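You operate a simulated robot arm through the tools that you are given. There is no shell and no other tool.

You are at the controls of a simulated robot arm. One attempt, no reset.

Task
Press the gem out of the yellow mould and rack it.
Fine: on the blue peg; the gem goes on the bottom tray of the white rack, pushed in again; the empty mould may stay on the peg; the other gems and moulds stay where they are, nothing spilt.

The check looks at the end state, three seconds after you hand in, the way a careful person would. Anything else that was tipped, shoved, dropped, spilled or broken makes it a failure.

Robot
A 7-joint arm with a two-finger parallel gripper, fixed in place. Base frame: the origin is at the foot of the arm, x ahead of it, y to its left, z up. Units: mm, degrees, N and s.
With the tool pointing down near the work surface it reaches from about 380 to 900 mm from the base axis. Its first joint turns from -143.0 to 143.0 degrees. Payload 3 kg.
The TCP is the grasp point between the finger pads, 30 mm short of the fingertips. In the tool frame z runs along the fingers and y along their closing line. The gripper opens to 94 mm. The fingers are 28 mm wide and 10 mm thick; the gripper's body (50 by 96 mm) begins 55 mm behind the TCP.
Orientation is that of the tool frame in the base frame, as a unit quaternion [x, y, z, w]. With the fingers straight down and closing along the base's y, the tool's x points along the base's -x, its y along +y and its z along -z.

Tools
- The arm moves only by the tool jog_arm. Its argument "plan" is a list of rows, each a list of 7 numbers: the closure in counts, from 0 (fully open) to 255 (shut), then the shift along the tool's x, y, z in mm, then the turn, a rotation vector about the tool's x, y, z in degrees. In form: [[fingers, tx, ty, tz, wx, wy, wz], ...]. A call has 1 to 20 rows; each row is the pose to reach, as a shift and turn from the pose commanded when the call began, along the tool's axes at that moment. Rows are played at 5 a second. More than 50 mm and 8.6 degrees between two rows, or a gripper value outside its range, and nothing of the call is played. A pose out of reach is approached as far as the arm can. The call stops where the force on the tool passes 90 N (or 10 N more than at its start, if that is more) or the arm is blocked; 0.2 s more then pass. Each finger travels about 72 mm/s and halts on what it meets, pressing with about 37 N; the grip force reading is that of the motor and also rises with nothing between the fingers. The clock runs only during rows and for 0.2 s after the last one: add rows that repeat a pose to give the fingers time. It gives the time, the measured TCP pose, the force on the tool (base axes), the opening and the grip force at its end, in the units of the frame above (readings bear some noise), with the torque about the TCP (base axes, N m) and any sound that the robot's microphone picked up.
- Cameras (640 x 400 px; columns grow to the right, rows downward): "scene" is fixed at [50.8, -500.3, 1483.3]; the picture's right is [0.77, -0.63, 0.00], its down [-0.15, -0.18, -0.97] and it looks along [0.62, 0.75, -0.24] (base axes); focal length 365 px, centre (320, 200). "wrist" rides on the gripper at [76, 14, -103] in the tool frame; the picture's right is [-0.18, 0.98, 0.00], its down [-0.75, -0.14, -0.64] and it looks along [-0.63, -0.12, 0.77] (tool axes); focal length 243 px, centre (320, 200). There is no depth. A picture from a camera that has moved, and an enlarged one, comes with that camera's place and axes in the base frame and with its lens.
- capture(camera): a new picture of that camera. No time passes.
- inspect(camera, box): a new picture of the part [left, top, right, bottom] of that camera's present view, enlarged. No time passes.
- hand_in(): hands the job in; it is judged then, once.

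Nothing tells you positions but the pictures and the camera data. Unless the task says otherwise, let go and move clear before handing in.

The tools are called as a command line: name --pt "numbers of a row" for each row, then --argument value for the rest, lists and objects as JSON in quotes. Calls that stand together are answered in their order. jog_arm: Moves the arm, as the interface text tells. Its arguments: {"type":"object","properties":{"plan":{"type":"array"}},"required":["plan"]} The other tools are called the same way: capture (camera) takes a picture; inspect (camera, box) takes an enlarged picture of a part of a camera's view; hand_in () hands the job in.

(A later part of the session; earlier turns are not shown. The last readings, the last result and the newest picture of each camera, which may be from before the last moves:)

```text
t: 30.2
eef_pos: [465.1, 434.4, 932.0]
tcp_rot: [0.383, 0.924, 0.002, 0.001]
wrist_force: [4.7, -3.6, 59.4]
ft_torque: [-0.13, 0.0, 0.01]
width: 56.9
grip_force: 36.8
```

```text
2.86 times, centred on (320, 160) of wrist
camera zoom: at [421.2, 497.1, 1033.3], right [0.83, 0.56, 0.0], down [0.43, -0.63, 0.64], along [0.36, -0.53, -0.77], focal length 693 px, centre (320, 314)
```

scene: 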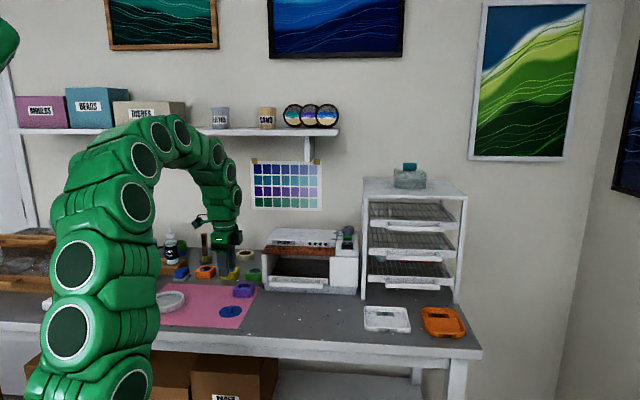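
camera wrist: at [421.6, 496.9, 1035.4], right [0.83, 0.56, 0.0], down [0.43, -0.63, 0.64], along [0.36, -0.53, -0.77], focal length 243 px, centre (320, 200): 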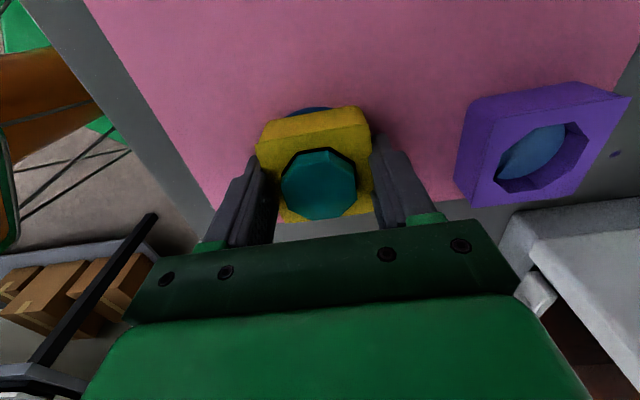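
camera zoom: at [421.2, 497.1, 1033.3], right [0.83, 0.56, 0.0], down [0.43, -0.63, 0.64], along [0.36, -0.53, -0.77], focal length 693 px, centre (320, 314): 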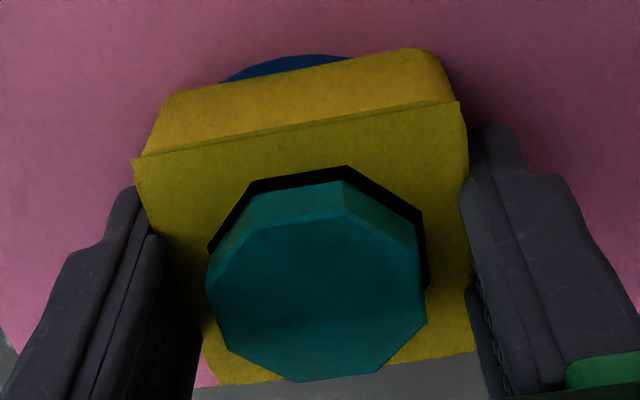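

The mould is seated at about 60 N and the gem stands about 10 mm proud. I'll relieve the force, open up and rise to look.

jog_arm --pt "255 0 0 -1.5 0 0 0" --pt "200 0 0 -2 0 0 0" --pt "60 0 0 -2 0 0 0" --pt "60 0 0 -2 0 0 0" --pt "60 0 0 -2 0 0 0" --pt "60 0 0 -20 0 0 0" --pt "60 0 0 -45 0 0 0" --pt "60 0 0 -60 0 0 0" --pt "60 0 0 -60 0 0 0"

capture --camera "wrist"

inspect --camera "wrist" --box '[240, 60, 400, 190]'

inspect --camera "scene" --box '[205, 270, 275, 326]'

```text
t: 32.2
eef_pos: [465.0, 433.6, 988.9]
tcp_rot: [0.383, 0.924, -0.001, 0.0]
wrist_force: [-0.1, -0.4, 0.3]
ft_torque: [-0.06, -0.02, -0.03]
width: 71.9
grip_force: 0.0
```

```text
taken
camera wrist: at [420.9, 496.5, 1090.8], right [0.83, 0.56, 0.0], down [0.43, -0.63, 0.64], along [0.36, -0.53, -0.77], focal length 243 px, centre (320, 200)
```

wrist: 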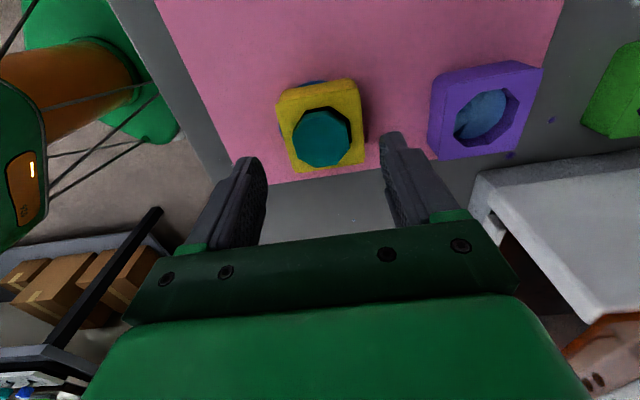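

```text
3.08 times, centred on (320, 125) of wrist
camera zoom: at [420.9, 496.5, 1090.8], right [0.83, 0.56, 0.0], down [0.43, -0.63, 0.64], along [0.36, -0.53, -0.77], focal length 746 px, centre (320, 431)
```

zoom: 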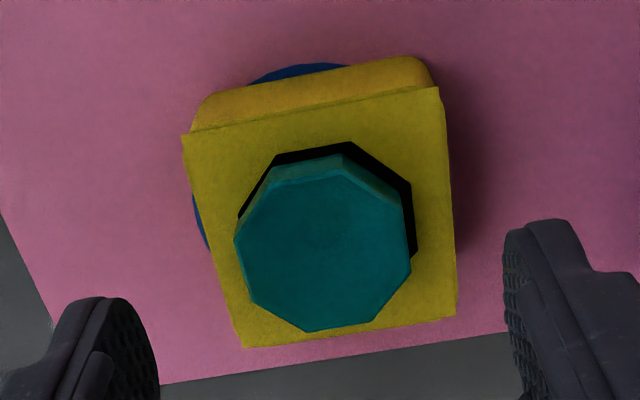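

```text
7.14 times, centred on (240, 298) of scene
camera zoom: at [50.8, -500.3, 1483.3], right [0.77, -0.63, 0.0], down [-0.15, -0.18, -0.97], along [0.62, 0.75, -0.24], focal length 2606 px, centre (891, -500)
```

zoom: 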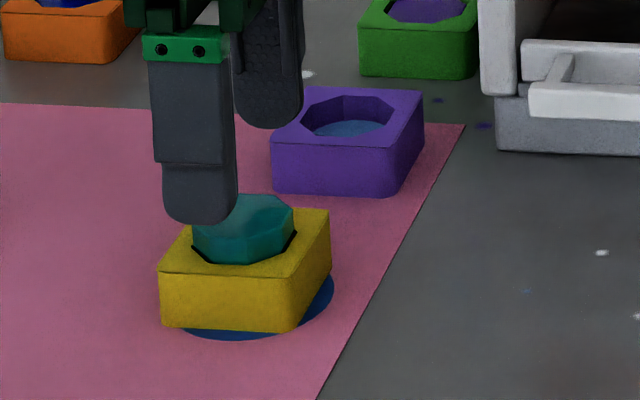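

The gem stands cleanly proud on the peg with the mould seated. I'll leave it there and open the bottom tray first, so I'm moving up and towards the rack and tilting the tool to see the handle.

jog_arm --pt "60 0 0 -40 0 0 0" --pt "60 -20 -7 -80 0 0 0" --pt "60 -55 -19 -110 -6 0 0" --pt "60 -95 -33 -130 -13.5 0 0" --pt "60 -135 -48 -140 -21 0 0" --pt "60 -175 -62 -140 -28.5 0 0" --pt "60 -215 -76 -140 -36 0 0" --pt "60 -250 -89 -140 -43.5 0 0" --pt "60 -280 -99 -140 -51 0 0" --pt "60 -296 -105 -140 -58 0 0" --pt "60 -296 -105 -140 -60 0 0" --pt "60 -296 -105 -140 -60 0 0"

capture --camera "wrist"

capture --camera "scene"

```text
t: 34.8
eef_pos: [601.4, 148.7, 1130.6]
tcp_rot: [0.331, 0.8, 0.462, 0.191]
wrist_force: [-0.8, -0.7, -0.7]
ft_torque: [-0.01, 0.0, 0.02]
width: 72.0
grip_force: 0.1
```

```text
taken
camera wrist: at [489.2, 144.1, 1192.7], right [0.48, 0.22, 0.85], down [0.09, -0.98, 0.2], along [0.87, -0.02, -0.49], focal length 243 px, centre (320, 200)
```

wrist: 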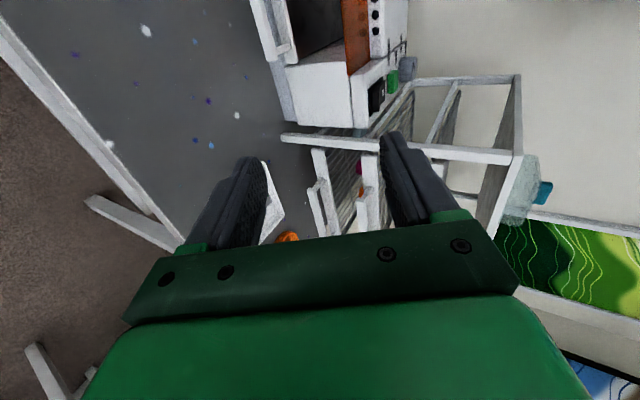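

```text
taken
```

scene: 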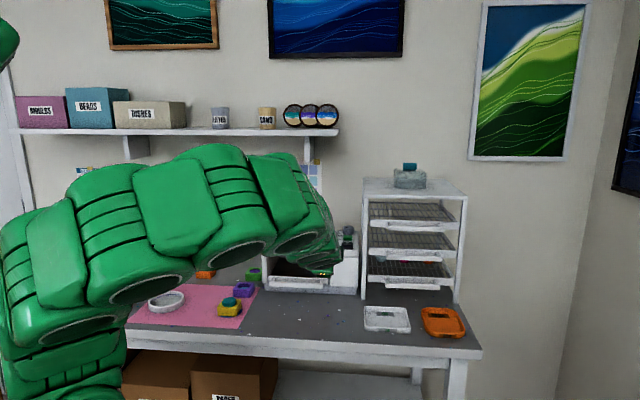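

The tilted pose is reachable. I'll move closer so the bottom tray handle comes into view between the fingers.

jog_arm --pt "0 -34 -24 -1 0 0 0" --pt "0 -68 -48 -2 0 0 0" --pt "0 -102 -72 -2 0 0 0" --pt "0 -134 -94 -3 0 0 0" --pt "0 -134 -94 -3 0 0 0"

capture --camera "wrist"

inspect --camera "wrist" --box '[260, 20, 440, 220]'

```text
t: 36.0
eef_pos: [662.1, 19.6, 1048.1]
tcp_rot: [0.332, 0.8, 0.462, 0.191]
wrist_force: [-0.4, 0.3, 0.5]
ft_torque: [0.01, 0.02, 0.02]
width: 94.2
grip_force: 0.0
```

```text
taken
camera wrist: at [549.3, 15.7, 1111.4], right [0.48, 0.22, 0.85], down [0.09, -0.98, 0.2], along [0.87, -0.02, -0.49], focal length 243 px, centre (320, 200)
```

wrist: 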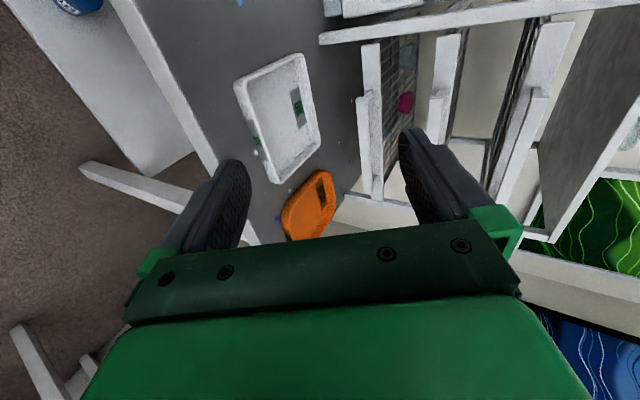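

```text
2.00 times, centred on (350, 120) of wrist
camera zoom: at [549.3, 15.7, 1111.4], right [0.48, 0.22, 0.85], down [0.09, -0.98, 0.2], along [0.87, -0.02, -0.49], focal length 485 px, centre (260, 360)
```

zoom: 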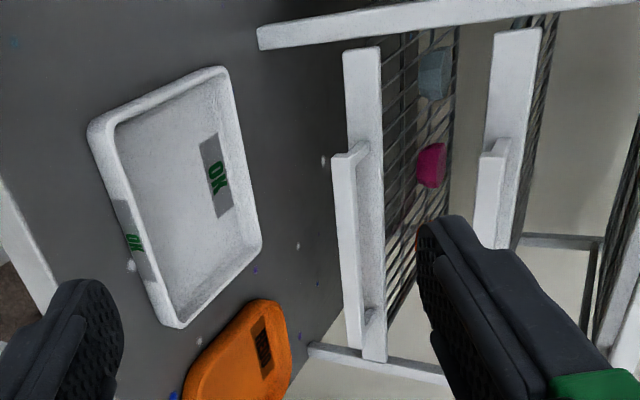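

The bottom tray handle bar is at about (929, 116, 956), with the front panel roughly 25 mm behind it. I'll go to a standoff in front of it and look again for precision.

jog_arm --pt "115 -24 10 30 0 0 0" --pt "115 -48 20 60 0 0 0" --pt "115 -72 30 90 0 0 0" --pt "115 -96 40 120 0 0 0" --pt "115 -120 49 145 0 0 0" --pt "115 -120 49 145 0 0 0"

capture --camera "wrist"

inspect --camera "wrist" --box '[240, 40, 440, 240]'

inspect --camera "scene" --box '[330, 180, 480, 340]'

```text
t: 37.4
eef_pos: [850.6, 42.3, 1020.1]
tcp_rot: [0.332, 0.8, 0.462, 0.191]
wrist_force: [-0.1, -0.2, -0.5]
ft_torque: [0.0, 0.03, 0.01]
width: 51.5
grip_force: 0.1
```

```text
taken
camera wrist: at [738.4, 37.9, 1082.6], right [0.48, 0.22, 0.85], down [0.09, -0.98, 0.2], along [0.87, -0.02, -0.49], focal length 243 px, centre (320, 200)
```

wrist: 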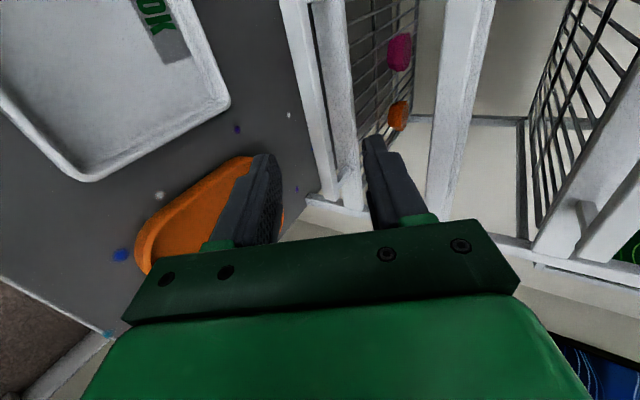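

```text
2.00 times, centred on (340, 140) of wrist
camera zoom: at [738.4, 37.9, 1082.6], right [0.48, 0.22, 0.85], down [0.09, -0.98, 0.2], along [0.87, -0.02, -0.49], focal length 485 px, centre (280, 320)
```

zoom: 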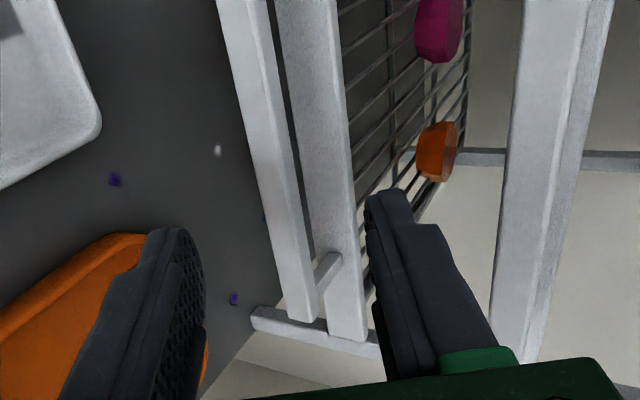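

```text
2.50 times, centred on (405, 260) of scene
camera zoom: at [50.8, -500.3, 1483.3], right [0.77, -0.63, 0.0], down [-0.15, -0.18, -0.97], along [0.62, 0.75, -0.24], focal length 912 px, centre (108, 50)
```

zoom: 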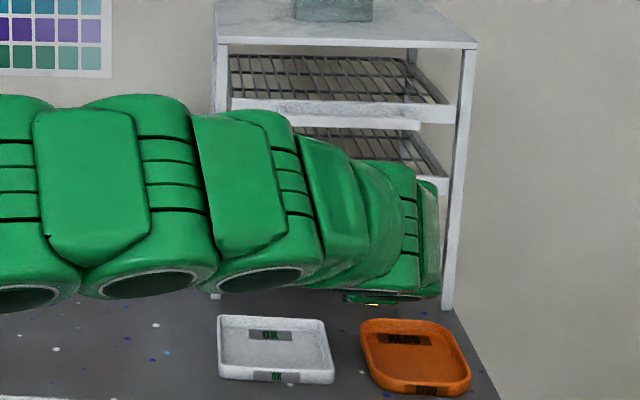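

With refined triangulation the bar's front face is at n of about 708 and z of about 968, and it's centred sideways on the current TCP. I'll flatten the tool pitch to 15° so the fingertips fit between the bar and the panel, and move to a 50 mm standoff.

jog_arm --pt "141 0 -10 16 -5 0 0" --pt "141 0 -20.4 32 -10 0 0" --pt "141 0 -20.4 32 -15 0 0" --pt "141 0 -20.4 32 -15 0 0"

capture --camera "wrist"

inspect --camera "wrist" --box '[240, 40, 440, 240]'

inspect --camera "scene" --box '[330, 180, 480, 340]'

```text
t: 38.4
eef_pos: [864.6, 53.9, 985.7]
tcp_rot: [0.303, 0.733, 0.563, 0.233]
wrist_force: [1.0, -0.8, 0.3]
ft_torque: [0.03, 0.03, 0.02]
width: 41.9
grip_force: 0.0
```

```text
taken
camera wrist: at [742.2, 40.2, 1025.1], right [0.31, 0.05, 0.95], down [0.07, -1.0, 0.03], along [0.95, 0.06, -0.31], focal length 243 px, centre (320, 200)
```

wrist: 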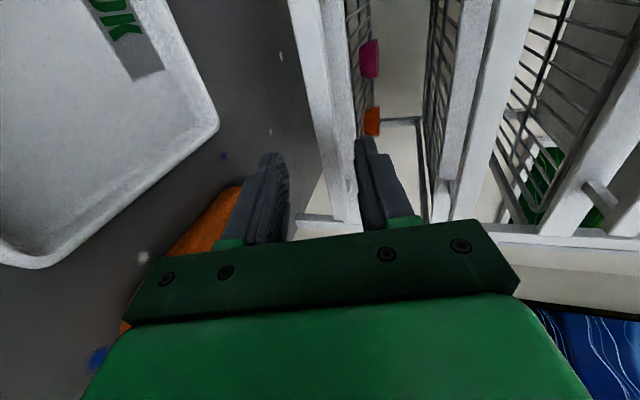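

```text
2.00 times, centred on (340, 140) of wrist
camera zoom: at [742.2, 40.2, 1025.1], right [0.31, 0.05, 0.95], down [0.07, -1.0, 0.03], along [0.95, 0.06, -0.31], focal length 485 px, centre (280, 320)
```

zoom: 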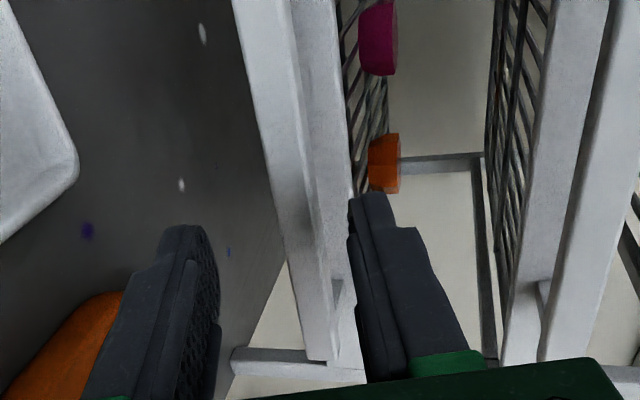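

```text
2.50 times, centred on (405, 260) of scene
camera zoom: at [50.8, -500.3, 1483.3], right [0.77, -0.63, 0.0], down [-0.15, -0.18, -0.97], along [0.62, 0.75, -0.24], focal length 912 px, centre (108, 50)
```

zoom: 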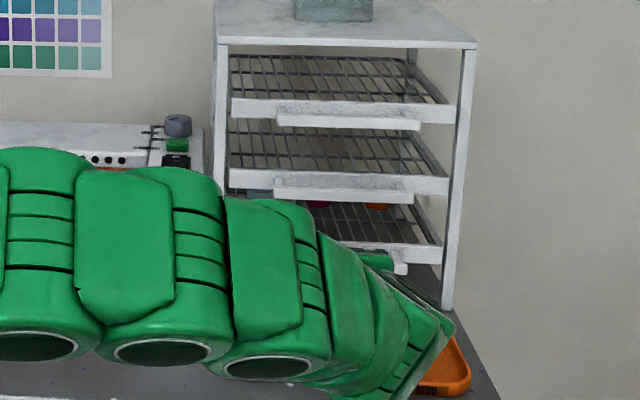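

The handle bar is well within the jaw opening. I'll advance about 42 mm in small steps, watching for contact.

jog_arm --pt "141 0 1 10 0 0 0" --pt "141 0 1.5 20 0 0 0" --pt "141 0 1.5 28 0 0 0" --pt "141 0 1.5 35 0 0 0" --pt "141 0 1.5 40 0 0 0" --pt "141 0 1.5 40 0 0 0"

capture --camera "wrist"

inspect --camera "wrist" --box '[240, 40, 440, 240]'

```text
t: 39.8
eef_pos: [893.0, 81.8, 976.7]
tcp_rot: [0.305, 0.733, 0.561, 0.233]
wrist_force: [0.2, -0.3, 0.4]
ft_torque: [-0.01, 0.0, 0.04]
width: 41.9
grip_force: 0.1
```

```text
taken
camera wrist: at [770.9, 67.0, 1016.5], right [0.31, 0.05, 0.95], down [0.07, -1.0, 0.03], along [0.95, 0.06, -0.31], focal length 243 px, centre (320, 200)
```

wrist: 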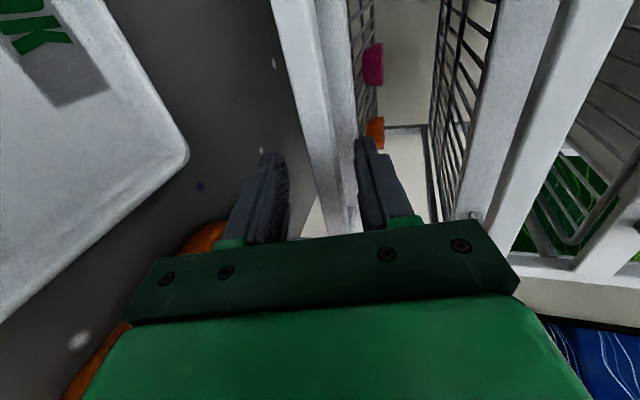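

```text
2.00 times, centred on (340, 140) of wrist
camera zoom: at [770.9, 67.0, 1016.5], right [0.31, 0.05, 0.95], down [0.07, -1.0, 0.03], along [0.95, 0.06, -0.31], focal length 485 px, centre (280, 320)
```

zoom: 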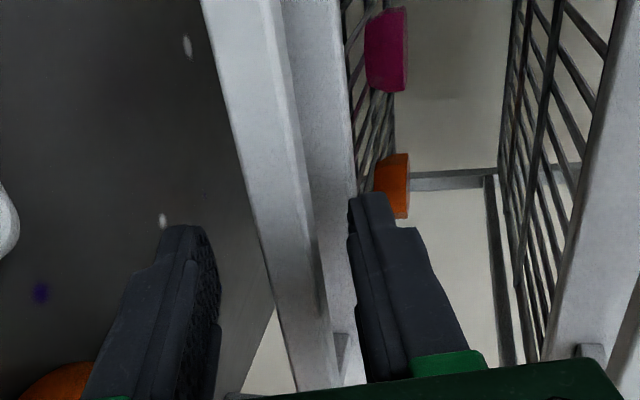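

jog_arm --pt "141 0 0 2 0 0 0" --pt "141 0 0 4 0 0 0" --pt "160 0 0 4 0 0 0" --pt "190 0 0 4 0 0 0" --pt "255 0 0 4 0 0 0" --pt "255 0 0 4 0 0 0" --pt "255 0 0 4 0 0 0"

capture --camera "wrist"

inspect --camera "wrist" --box '[240, 40, 440, 240]'

```text
t: 41.4
eef_pos: [894.6, 83.9, 977.7]
tcp_rot: [0.304, 0.731, 0.564, 0.234]
wrist_force: [1.9, -0.5, 56.1]
ft_torque: [0.32, 0.17, 0.39]
width: 17.4
grip_force: 45.4
```

```text
taken
camera wrist: at [772.7, 69.6, 1018.5], right [0.31, 0.05, 0.95], down [0.07, -1.0, 0.03], along [0.95, 0.06, -0.31], focal length 243 px, centre (320, 200)
```

wrist: 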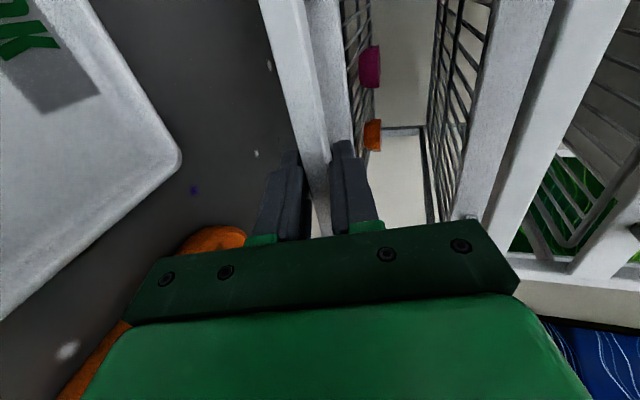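

```text
2.00 times, centred on (340, 140) of wrist
camera zoom: at [772.7, 69.6, 1018.5], right [0.31, 0.05, 0.95], down [0.07, -1.0, 0.03], along [0.95, 0.06, -0.31], focal length 485 px, centre (280, 320)
```

zoom: 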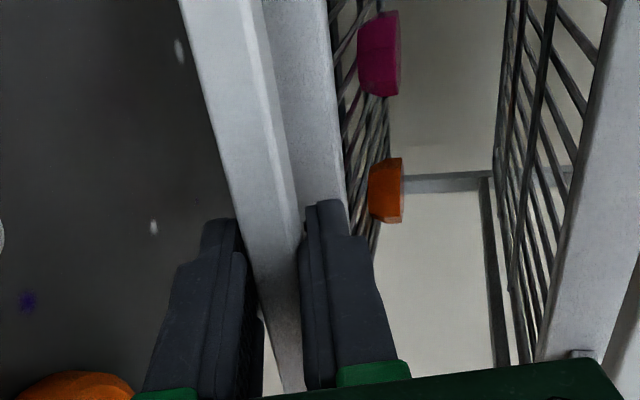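

The bar is gripped at 17.4 mm. The upward force means the gripper sits slightly low, so I'll ease up to zero it and then pull.

jog_arm --pt "255 0 1.2 -0.3 0 0 0" --pt "255 0 2.4 -0.6 0 0 0" --pt "255 0 2.4 -0.6 0 0 0"

```text
t: 42.2
eef_pos: [895.0, 83.9, 978.4]
tcp_rot: [0.305, 0.732, 0.562, 0.234]
wrist_force: [7.0, -6.5, 52.3]
ft_torque: [-0.08, -0.19, -0.19]
width: 17.5
grip_force: 44.8
```

jog_arm --pt "255 0 1.5 -0.4 0 0 0" --pt "255 0 3 -0.8 0 0 0" --pt "255 0 3 -0.8 0 0 0"

```text
t: 43.0
eef_pos: [893.7, 83.7, 980.0]
tcp_rot: [0.305, 0.734, 0.561, 0.233]
wrist_force: [15.8, -15.3, 12.6]
ft_torque: [-0.39, -0.52, -0.12]
width: 15.6
grip_force: 45.4
```

jog_arm --pt "255 -0.7 0.5 0 0 0 0" --pt "255 -0.7 -0.8 -5 0 0 0" --pt "255 -0.7 -2.1 -10 0 0 0" --pt "255 -0.7 -3.4 -15 0 0 0" --pt "255 -0.7 -3.4 -15 0 0 0"

inspect --camera "scene" --box '[330, 180, 480, 340]'

capture --camera "wrist"

```text
t: 44.2
eef_pos: [882.5, 73.0, 980.9]
tcp_rot: [0.304, 0.734, 0.561, 0.233]
wrist_force: [13.3, -13.3, -47.1]
ft_torque: [-0.8, -0.6, -0.29]
width: 15.6
grip_force: 44.6
```

```text
2.50 times, centred on (405, 260) of scene
camera zoom: at [50.8, -500.3, 1483.3], right [0.77, -0.63, 0.0], down [-0.15, -0.18, -0.97], along [0.62, 0.75, -0.24], focal length 912 px, centre (108, 50)
```

zoom: 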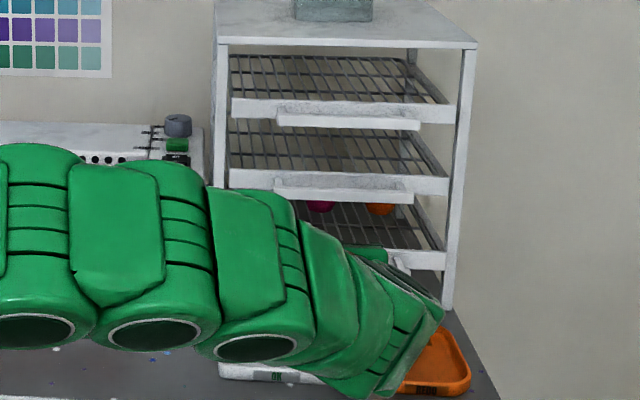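

```text
taken
camera wrist: at [761.2, 58.9, 1020.6], right [0.31, 0.05, 0.95], down [0.07, -1.0, 0.03], along [0.95, 0.06, -0.32], focal length 243 px, centre (320, 200)
```

wrist: 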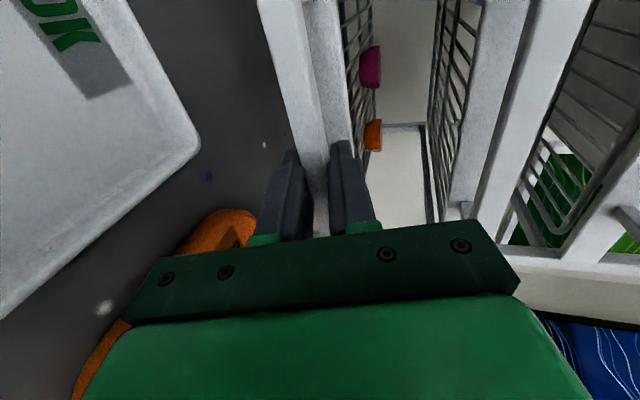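

The tray is sliding. I'll trim the height slightly and keep pulling straight out.

jog_arm --pt "255 -0.5 -0.9 0.2 0 0 0" --pt "255 -0.5 -3.0 -7.5 0 0 0" --pt "255 -0.5 -5.1 -15.2 0 0 0" --pt "255 -0.5 -7.2 -22.9 0 0 0" --pt "255 -0.5 -9.3 -30.7 0 0 0" --pt "255 -0.5 -9.3 -30.7 0 0 0"

```text
t: 45.6
eef_pos: [860.7, 50.0, 980.9]
tcp_rot: [0.303, 0.733, 0.563, 0.233]
wrist_force: [-9.9, 9.7, -21.4]
ft_torque: [-0.67, -0.63, 0.43]
width: 15.5
grip_force: 44.9
```

jog_arm --pt "255 0.2 -2.4 -7.7 0 0 0" --pt "255 0.2 -4.5 -15.4 0 0 0" --pt "255 0.2 -6.6 -23.1 0 0 0" --pt "255 0.2 -8.7 -30.8 0 0 0" --pt "255 0.2 -10.8 -38.5 0 0 0" --pt "255 0.2 -10.8 -38.5 0 0 0"

jog_arm --pt "255 0 -2.1 -7.7 0 0 0" --pt "255 0 -4.1 -15.4 0 0 0" --pt "255 0 -6.2 -23.1 0 0 0" --pt "255 0 -8.3 -30.8 0 0 0" --pt "255 0 -8.3 -30.8 0 0 0"

capture --camera "wrist"

inspect --camera "scene" --box '[330, 180, 480, 340]'

```text
t: 47.0
eef_pos: [831.4, 20.7, 980.2]
tcp_rot: [0.304, 0.734, 0.561, 0.233]
wrist_force: [-22.3, 21.8, -41.5]
ft_torque: [-0.78, -0.65, 0.18]
width: 15.2
grip_force: 45.1
```

```text
t: 48.2
eef_pos: [810.9, -1.5, 980.2]
tcp_rot: [0.303, 0.734, 0.562, 0.232]
wrist_force: [-23.8, 22.1, -51.5]
ft_torque: [-0.18, -0.01, 0.6]
width: 15.5
grip_force: 44.4
```

```text
taken
camera wrist: at [688.8, -15.1, 1020.6], right [0.31, 0.05, 0.95], down [0.07, -1.0, 0.03], along [0.95, 0.06, -0.31], focal length 243 px, centre (320, 200)
```

wrist: 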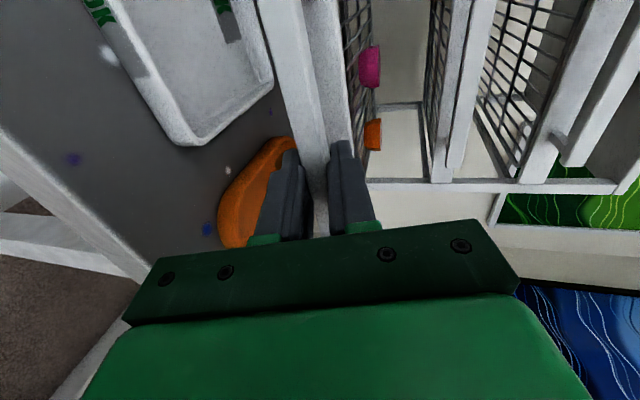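

```text
2.50 times, centred on (405, 260) of scene
camera zoom: at [50.8, -500.3, 1483.3], right [0.77, -0.63, 0.0], down [-0.15, -0.18, -0.97], along [0.62, 0.75, -0.24], focal length 912 px, centre (108, 50)
```

zoom: 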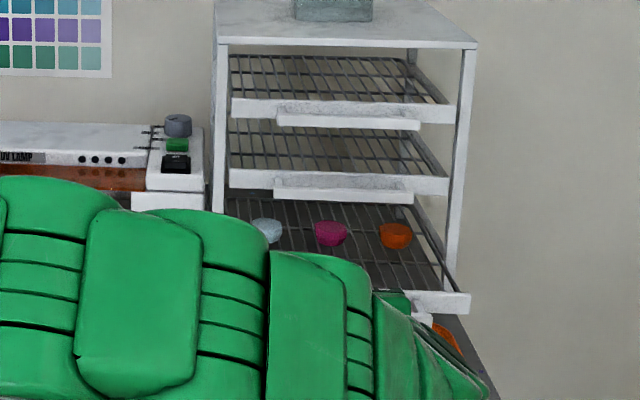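

The tray is out about 119 mm and the other gems are sitting undisturbed in a row. I'll pull about 25 mm more to give the vertical hand clearance, trimming the side loads.

jog_arm --pt "255 1 -0.9 0.2 0 0 0" --pt "255 1 -2.9 -7.3 0 0 0" --pt "255 1 -4.9 -14.8 0 0 0" --pt "255 1 -7.4 -24 0 0 0" --pt "255 1 -7.4 -24 0 0 0"

inspect --camera "scene" --box '[330, 180, 480, 340]'

```text
t: 49.4
eef_pos: [792.9, -20.8, 979.9]
tcp_rot: [0.302, 0.733, 0.563, 0.233]
wrist_force: [-20.9, 21.7, -11.2]
ft_torque: [-0.49, -0.54, 0.44]
width: 15.4
grip_force: 45.1
```

```text
2.50 times, centred on (405, 260) of scene
camera zoom: at [50.8, -500.3, 1483.3], right [0.77, -0.63, 0.0], down [-0.15, -0.18, -0.97], along [0.62, 0.75, -0.24], focal length 912 px, centre (108, 50)
```

zoom: 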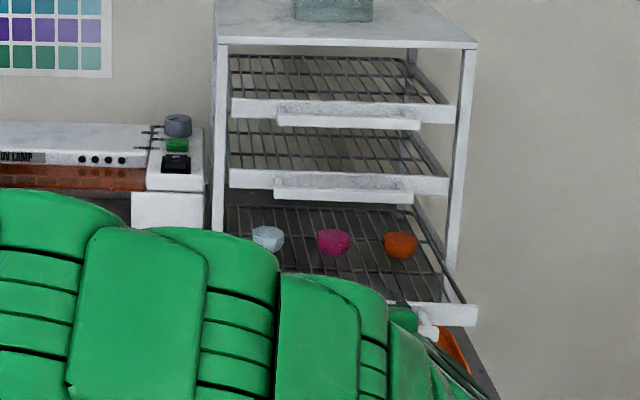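

The tray is out about 145 mm and level. I'll release the handle, back off and inspect the tray.

jog_arm --pt "200 0 0 0 0 0 0" --pt "141 0 0 0 0 0 0" --pt "141 0 0 0 0 0 0" --pt "141 0 0 -15 0 0 0" --pt "141 0 0 -40 0 0 0" --pt "141 0 0 -80 0 0 0" --pt "141 0 20 -110 0 0 0" --pt "141 0 50 -130 0 0 0" --pt "141 0 50 -130 0 0 0"

capture --camera "wrist"

capture --camera "scene"

```text
t: 51.4
eef_pos: [712.0, -98.5, 1061.7]
tcp_rot: [0.305, 0.733, 0.562, 0.232]
wrist_force: [-0.5, -0.1, 0.2]
ft_torque: [-0.02, -0.01, -0.02]
width: 42.2
grip_force: 0.0
```

```text
taken
camera wrist: at [590.6, -112.3, 1101.6], right [0.31, 0.05, 0.95], down [0.07, -1.0, 0.03], along [0.95, 0.06, -0.31], focal length 243 px, centre (320, 200)
```

wrist: 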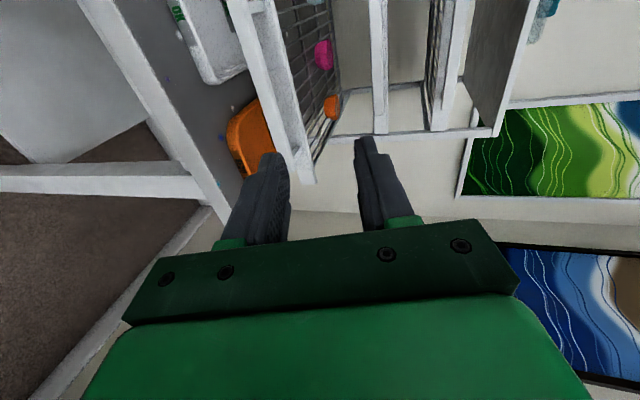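

```text
taken
```

scene: 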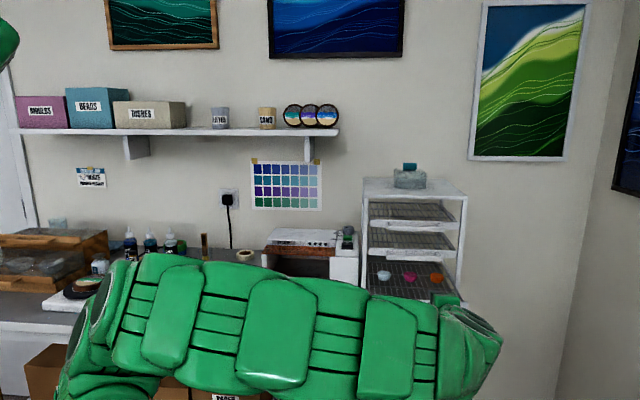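

The tray stays open and its gems are undisturbed. Next I'll return to the peg, bringing the tool vertical on the way.

jog_arm --pt "60 28 10 4 7.5 0 0" --pt "60 57 20.5 8.6 15 0 0" --pt "60 85 31 13 22.5 0 0" --pt "60 113 41 17 30 0 0" --pt "60 141 51 21.5 37.5 0 0" --pt "60 170 62 26 45 0 0" --pt "60 198 72 30 52.5 0 0" --pt "60 226 82 34.5 60 0 0" --pt "60 255 92.5 39 67.5 0 0" --pt "60 283 102.7 43.1 75 0 0" --pt "60 283 102.7 43.1 75 0 0"

capture --camera "scene"

```text
t: 53.8
eef_pos: [560.6, 150.3, 1151.7]
tcp_rot: [0.383, 0.924, 0.0, 0.0]
wrist_force: [0.3, 0.3, 0.2]
ft_torque: [-0.04, -0.02, -0.02]
width: 72.0
grip_force: 0.0
```

```text
taken
```

scene: 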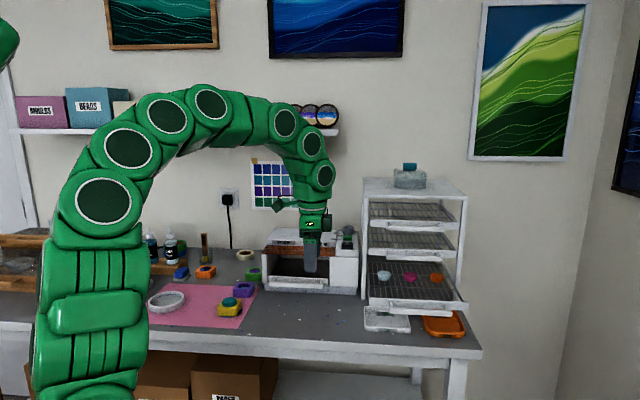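

inspect --camera "scene" --box '[350, 230, 480, 340]'

inspect --camera "scene" --box '[205, 270, 275, 326]'

```text
3.64 times, centred on (415, 285) of scene
camera zoom: at [50.8, -500.3, 1483.3], right [0.77, -0.63, 0.0], down [-0.15, -0.18, -0.97], along [0.62, 0.75, -0.24], focal length 1327 px, centre (-26, -109)
```

zoom: 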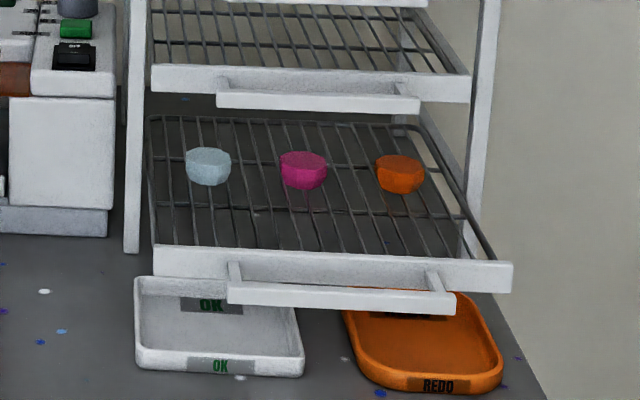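

```text
7.14 times, centred on (240, 298) of scene
camera zoom: at [50.8, -500.3, 1483.3], right [0.77, -0.63, 0.0], down [-0.15, -0.18, -0.97], along [0.62, 0.75, -0.24], focal length 2606 px, centre (891, -500)
```

zoom: 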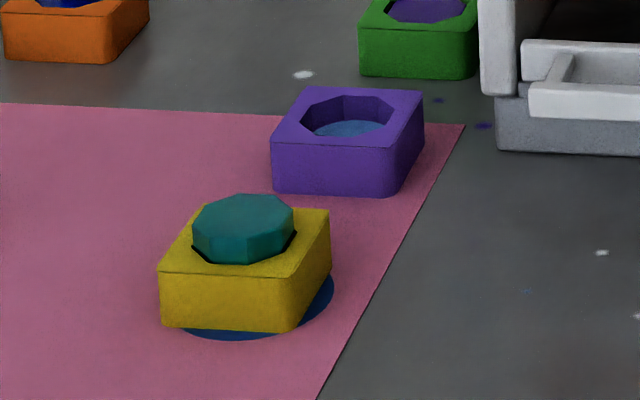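

The gem is still in place on the peg, and the open tray has free space in front of its gem row. I'll move above the gem with the gripper yawed 90°, so it closes along the rack's width and the camera stays on the robot side for placing.

jog_arm --pt "60 22 11 0 0 0 -7.5" --pt "60 45 22 5 0 0 -15" --pt "60 67 33 15 0 0 -22.5" --pt "60 90 44 28 0 0 -30" --pt "60 112 55.5 42 0 0 -37.5" --pt "60 134 66.6 56 0 0 -45" --pt "60 157 78 70 0 0 -52.5" --pt "60 179 89 84 0 0 -60" --pt "60 201 100 98 0 0 -67.5" --pt "60 224 111 112 0 0 -75" --pt "60 246 122 126 0 0 -82.5" --pt "60 268.4 133.2 140 0 0 -90" --pt "60 268.4 133.2 140 0 0 -90"

capture --camera "wrist"

capture --camera "scene"

```text
t: 56.6
eef_pos: [465.0, 435.9, 1008.4]
tcp_rot: [-0.383, 0.924, 0.0, 0.0]
wrist_force: [-0.9, 0.2, -0.1]
ft_torque: [0.02, -0.01, -0.04]
width: 71.7
grip_force: 0.1
```

```text
taken
camera wrist: at [400.6, 391.0, 1109.9], right [-0.57, 0.82, 0.0], down [0.63, 0.43, 0.64], along [0.53, 0.36, -0.77], focal length 243 px, centre (320, 200)
```

wrist: 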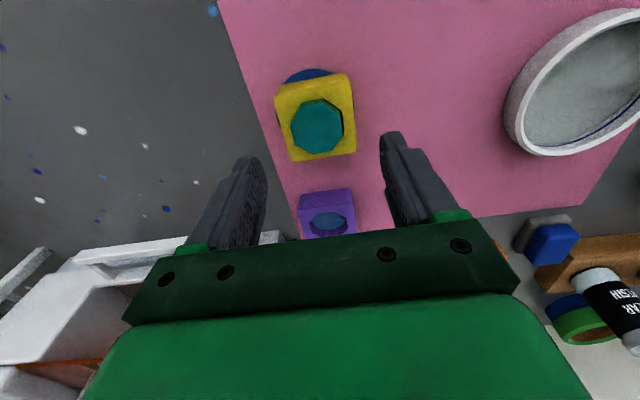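

```text
taken
```

scene: 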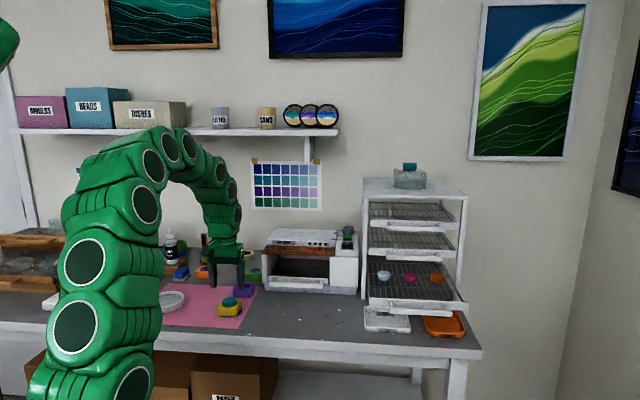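

inspect --camera "wrist" --box '[240, 60, 400, 180]'

```text
3.33 times, centred on (320, 120) of wrist
camera zoom: at [400.6, 391.0, 1109.9], right [-0.57, 0.82, 0.0], down [0.63, 0.43, 0.64], along [0.53, 0.36, -0.77], focal length 809 px, centre (320, 467)
```

zoom: 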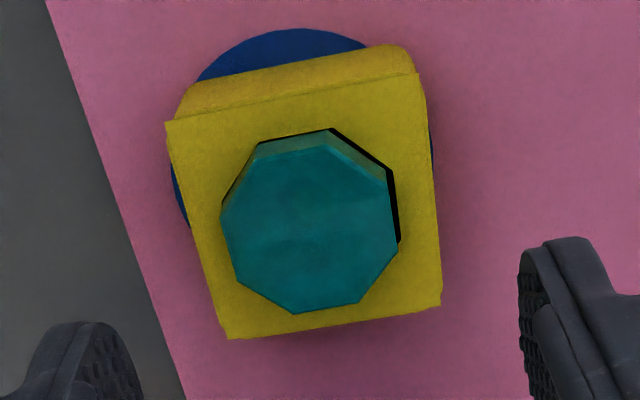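

The gem is about 2 mm off the jaw centre. I'll correct that, descend, and feel for the mould rim with the fingertips so I get the deepest hold on the gem.

jog_arm --pt "114 1 -2 10 0 0 0" --pt "114 1 -2 25 0 0 0" --pt "114 1 -2 40 0 0 0" --pt "114 1 -2 48 0 0 0" --pt "114 1 -2 48 0 0 0"

capture --camera "wrist"

inspect --camera "scene" --box '[205, 260, 275, 316]'

```text
t: 57.8
eef_pos: [466.8, 433.2, 960.8]
tcp_rot: [-0.382, 0.924, -0.001, 0.0]
wrist_force: [-0.4, 0.4, 0.0]
ft_torque: [0.0, 0.01, 0.01]
width: 52.2
grip_force: 0.0
```

```text
taken
camera wrist: at [401.8, 388.4, 1063.4], right [-0.56, 0.83, 0.0], down [0.63, 0.43, 0.64], along [0.53, 0.36, -0.77], focal length 243 px, centre (320, 200)
```

wrist: 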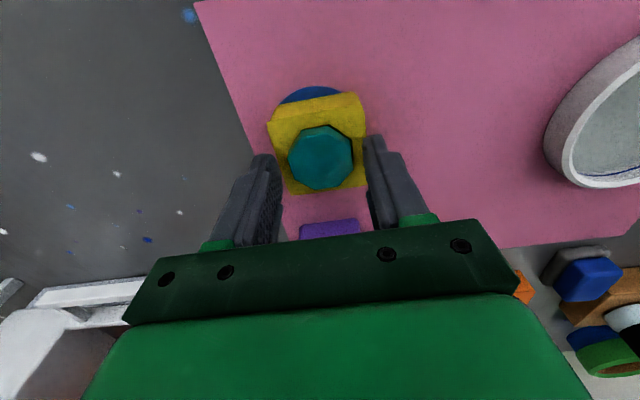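

```text
7.14 times, centred on (240, 288) of scene
camera zoom: at [50.8, -500.3, 1483.3], right [0.77, -0.63, 0.0], down [-0.15, -0.18, -0.97], along [0.62, 0.75, -0.24], focal length 2606 px, centre (891, -429)
```

zoom: 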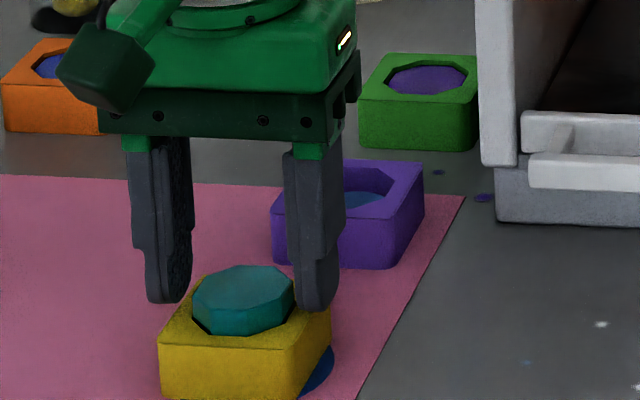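

jog_arm --pt "114 0 0 1.5 0 0 0" --pt "114 0 0 3 0 0 0" --pt "114 0 0 3 0 0 0"

jog_arm --pt "114 0 0 1 0 0 0" --pt "114 0 0 1 0 0 0"

```text
t: 58.6
eef_pos: [464.9, 433.0, 958.6]
tcp_rot: [-0.382, 0.924, 0.0, 0.0]
wrist_force: [0.1, -1.2, -0.9]
ft_torque: [-0.01, 0.01, 0.05]
width: 51.9
grip_force: 0.0
```

```text
t: 59.2
eef_pos: [464.2, 432.0, 958.1]
tcp_rot: [-0.382, 0.924, 0.0, 0.0]
wrist_force: [0.3, -0.3, 0.1]
ft_torque: [0.02, 0.03, 0.0]
width: 52.2
grip_force: 0.1
```

jog_arm --pt "114 0 0 1 0 0 0" --pt "114 0 0 1 0 0 0"

jog_arm --pt "114 0 0 1 0 0 0" --pt "114 0 0 1 0 0 0"

inspect --camera "scene" --box '[205, 260, 275, 316]'

```text
t: 59.8
eef_pos: [464.5, 432.1, 956.1]
tcp_rot: [-0.382, 0.924, 0.0, 0.0]
wrist_force: [0.1, 1.5, -0.2]
ft_torque: [-0.01, -0.03, 0.0]
width: 52.3
grip_force: 0.1
```

```text
t: 60.4
eef_pos: [466.5, 432.0, 955.9]
tcp_rot: [-0.382, 0.924, 0.0, 0.0]
wrist_force: [-1.8, -1.9, 4.6]
ft_torque: [-0.06, 0.04, 0.02]
width: 52.0
grip_force: 0.0
```

```text
7.14 times, centred on (240, 288) of scene
camera zoom: at [50.8, -500.3, 1483.3], right [0.77, -0.63, 0.0], down [-0.15, -0.18, -0.97], along [0.62, 0.75, -0.24], focal length 2606 px, centre (891, -429)
```

zoom: 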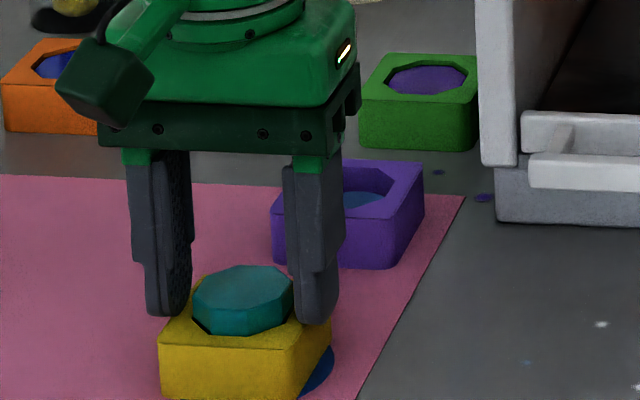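

The fingertips just touch the rim, at about 5 N. I'll back off slightly and close on the gem.

jog_arm --pt "114 0 0 -0.8 0 0 0" --pt "150 0 0 -0.8 0 0 0" --pt "255 0 0 -0.8 0 0 0" --pt "255 0 0 -0.8 0 0 0" --pt "255 0 0 -0.8 0 0 0"

jog_arm --pt "255 0 0 -1.5 0 0 0" --pt "255 0 0 -3 0 0 0" --pt "255 0 0 -4.5 0 0 0" --pt "255 0 0 -6 0 0 0" --pt "255 0 0 -8 0 0 0" --pt "255 0 0 -8 0 0 0"

capture --camera "wrist"

inspect --camera "scene" --box '[205, 260, 275, 316]'

```text
t: 61.6
eef_pos: [465.8, 431.6, 956.4]
tcp_rot: [-0.383, 0.924, 0.0, 0.0]
wrist_force: [0.1, 0.3, 1.7]
ft_torque: [0.03, 0.01, 0.01]
width: 36.5
grip_force: 36.4
```

```text
t: 63.0
eef_pos: [465.4, 433.3, 964.6]
tcp_rot: [-0.383, 0.924, -0.001, 0.0]
wrist_force: [-0.6, 0.1, -0.4]
ft_torque: [-0.01, -0.02, -0.03]
width: 36.8
grip_force: 36.6
```

```text
taken
camera wrist: at [400.8, 388.6, 1066.2], right [-0.56, 0.83, 0.0], down [0.63, 0.43, 0.64], along [0.53, 0.36, -0.77], focal length 243 px, centre (320, 200)
```

wrist: 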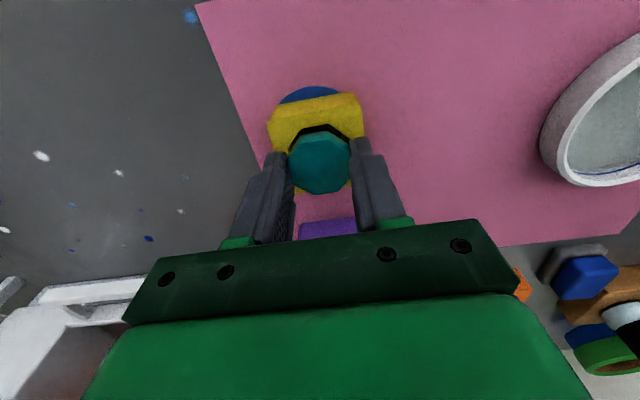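

```text
7.14 times, centred on (240, 288) of scene
camera zoom: at [50.8, -500.3, 1483.3], right [0.77, -0.63, 0.0], down [-0.15, -0.18, -0.97], along [0.62, 0.75, -0.24], focal length 2606 px, centre (891, -429)
```

zoom: 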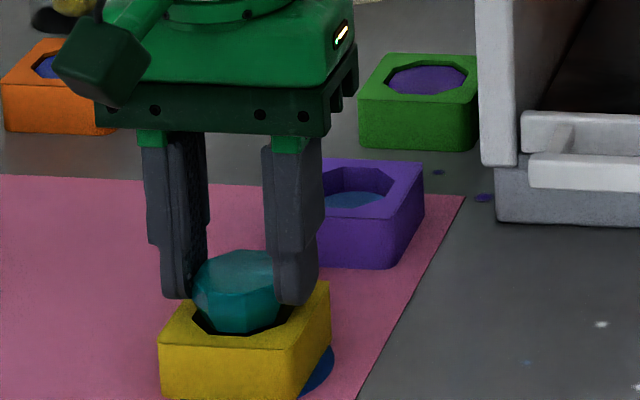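

The gem rises cleanly while the mould stays. I'll continue lifting slowly.

jog_arm --pt "255 0 0 -3 0 0 0" --pt "255 0 0 -6 0 0 0" --pt "255 0 0 -10 0 0 0" --pt "255 0 0 -15 0 0 0" --pt "255 0 0 -22 0 0 0" --pt "255 0 0 -30 0 0 0" --pt "255 0 0 -30 0 0 0"

inspect --camera "wrist" --box '[240, 60, 400, 220]'

inspect --camera "scene" --box '[205, 250, 275, 316]'

```text
t: 64.6
eef_pos: [465.8, 433.8, 994.5]
tcp_rot: [-0.383, 0.924, 0.0, 0.0]
wrist_force: [-0.6, -0.1, -0.8]
ft_torque: [-0.02, 0.02, 0.0]
width: 36.3
grip_force: 37.2
```

```text
2.50 times, centred on (320, 140) of wrist
camera zoom: at [401.7, 388.5, 1097.2], right [-0.56, 0.83, 0.0], down [0.63, 0.43, 0.64], along [0.53, 0.36, -0.77], focal length 606 px, centre (320, 350)
```

zoom: 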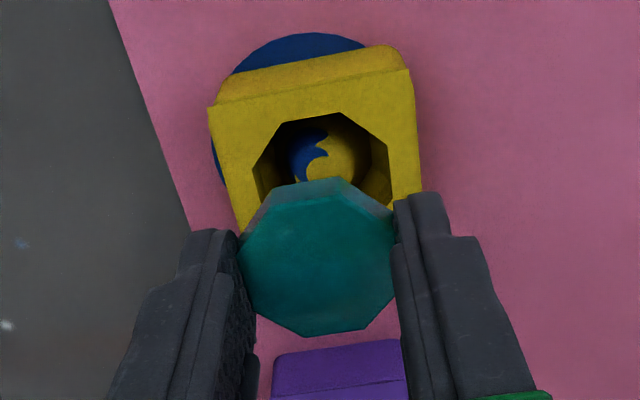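

```text
6.06 times, centred on (240, 283) of scene
camera zoom: at [50.8, -500.3, 1483.3], right [0.77, -0.63, 0.0], down [-0.15, -0.18, -0.97], along [0.62, 0.75, -0.24], focal length 2211 px, centre (805, -303)
```

zoom: 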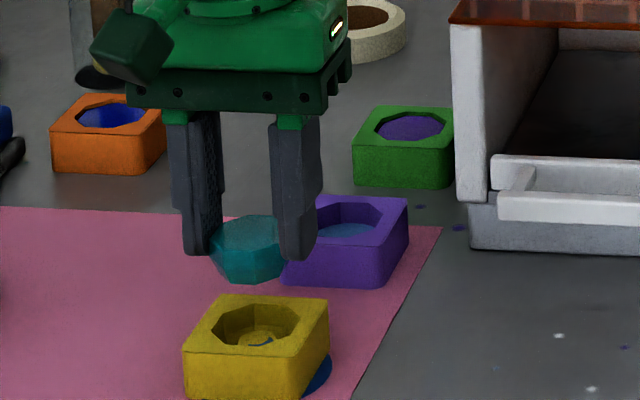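

The gem is firmly held and hangs about 10 mm below the fingertips. I'll carry it along the bench, at a constant distance from the rack line, to above the open tray.

jog_arm --pt "255 0 0 -15 0 0 0" --pt "255 0 -8 -30 0 0 0" --pt "255 1 -25 -45 0 0 0" --pt "255 2 -50 -58 0 0 0" --pt "255 4 -80 -66 0 0 0" --pt "255 6 -110 -70 0 0 0" --pt "255 7 -142 -70 0 0 0" --pt "255 8 -175 -70 0 0 0" --pt "255 10 -208 -70 0 0 0" --pt "255 11 -241 -70 0 0 0" --pt "255 12 -274 -70 0 0 0" --pt "255 14 -307 -70 0 0 0" --pt "255 15 -340 -70 0 0 0" --pt "255 16 -373 -70 0 0 0" --pt "255 18 -406 -70 0 0 0" --pt "255 19 -438 -70 0 0 0" --pt "255 20 -468 -70 0 0 0" --pt "255 21 -492 -70 0 0 0" --pt "255 21.1 -507 -70 0 0 0" --pt "255 21.1 -507 -70 0 0 0"

capture --camera "wrist"

capture --camera "scene"

```text
t: 68.8
eef_pos: [809.9, 58.1, 1064.1]
tcp_rot: [-0.382, 0.924, 0.0, 0.001]
wrist_force: [1.0, -0.5, 0.0]
ft_torque: [0.0, 0.03, 0.01]
width: 36.5
grip_force: 36.8
```

```text
taken
camera wrist: at [745.4, 14.0, 1166.6], right [-0.56, 0.83, 0.0], down [0.63, 0.43, 0.64], along [0.53, 0.36, -0.77], focal length 243 px, centre (320, 200)
```

wrist: 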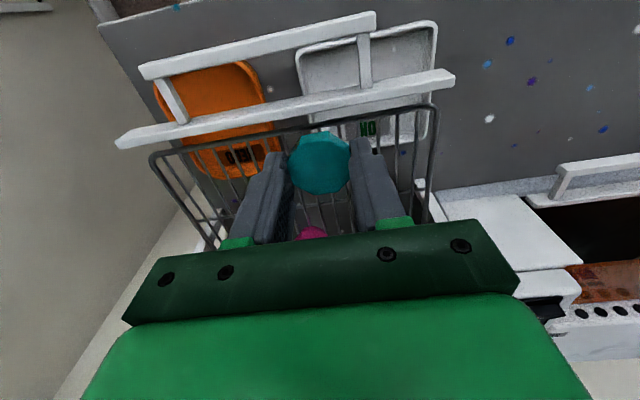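

```text
taken
```

scene: 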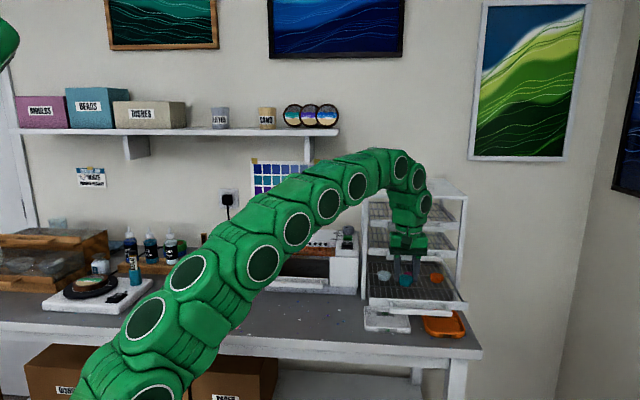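

inspect --camera "wrist" --box '[100, 0, 480, 240]'

inspect --camera "scene" --box '[350, 180, 480, 340]'

```text
1.67 times, centred on (290, 120) of wrist
camera zoom: at [745.4, 14.0, 1166.6], right [-0.56, 0.83, 0.0], down [0.63, 0.43, 0.64], along [0.53, 0.36, -0.77], focal length 404 px, centre (370, 333)
```

zoom: 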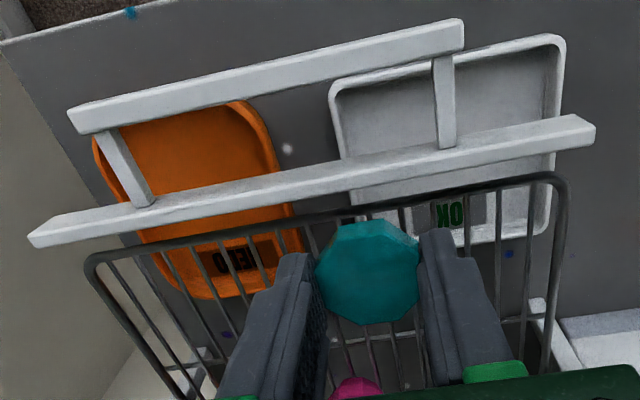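

```text
2.50 times, centred on (415, 260) of scene
camera zoom: at [50.8, -500.3, 1483.3], right [0.77, -0.63, 0.0], down [-0.15, -0.18, -0.97], along [0.62, 0.75, -0.24], focal length 912 px, centre (82, 50)
```

zoom: 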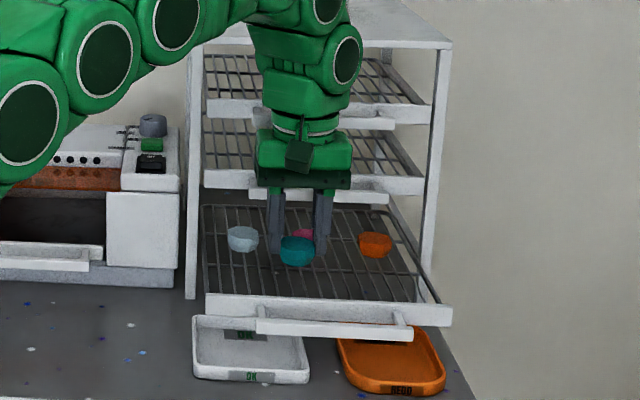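

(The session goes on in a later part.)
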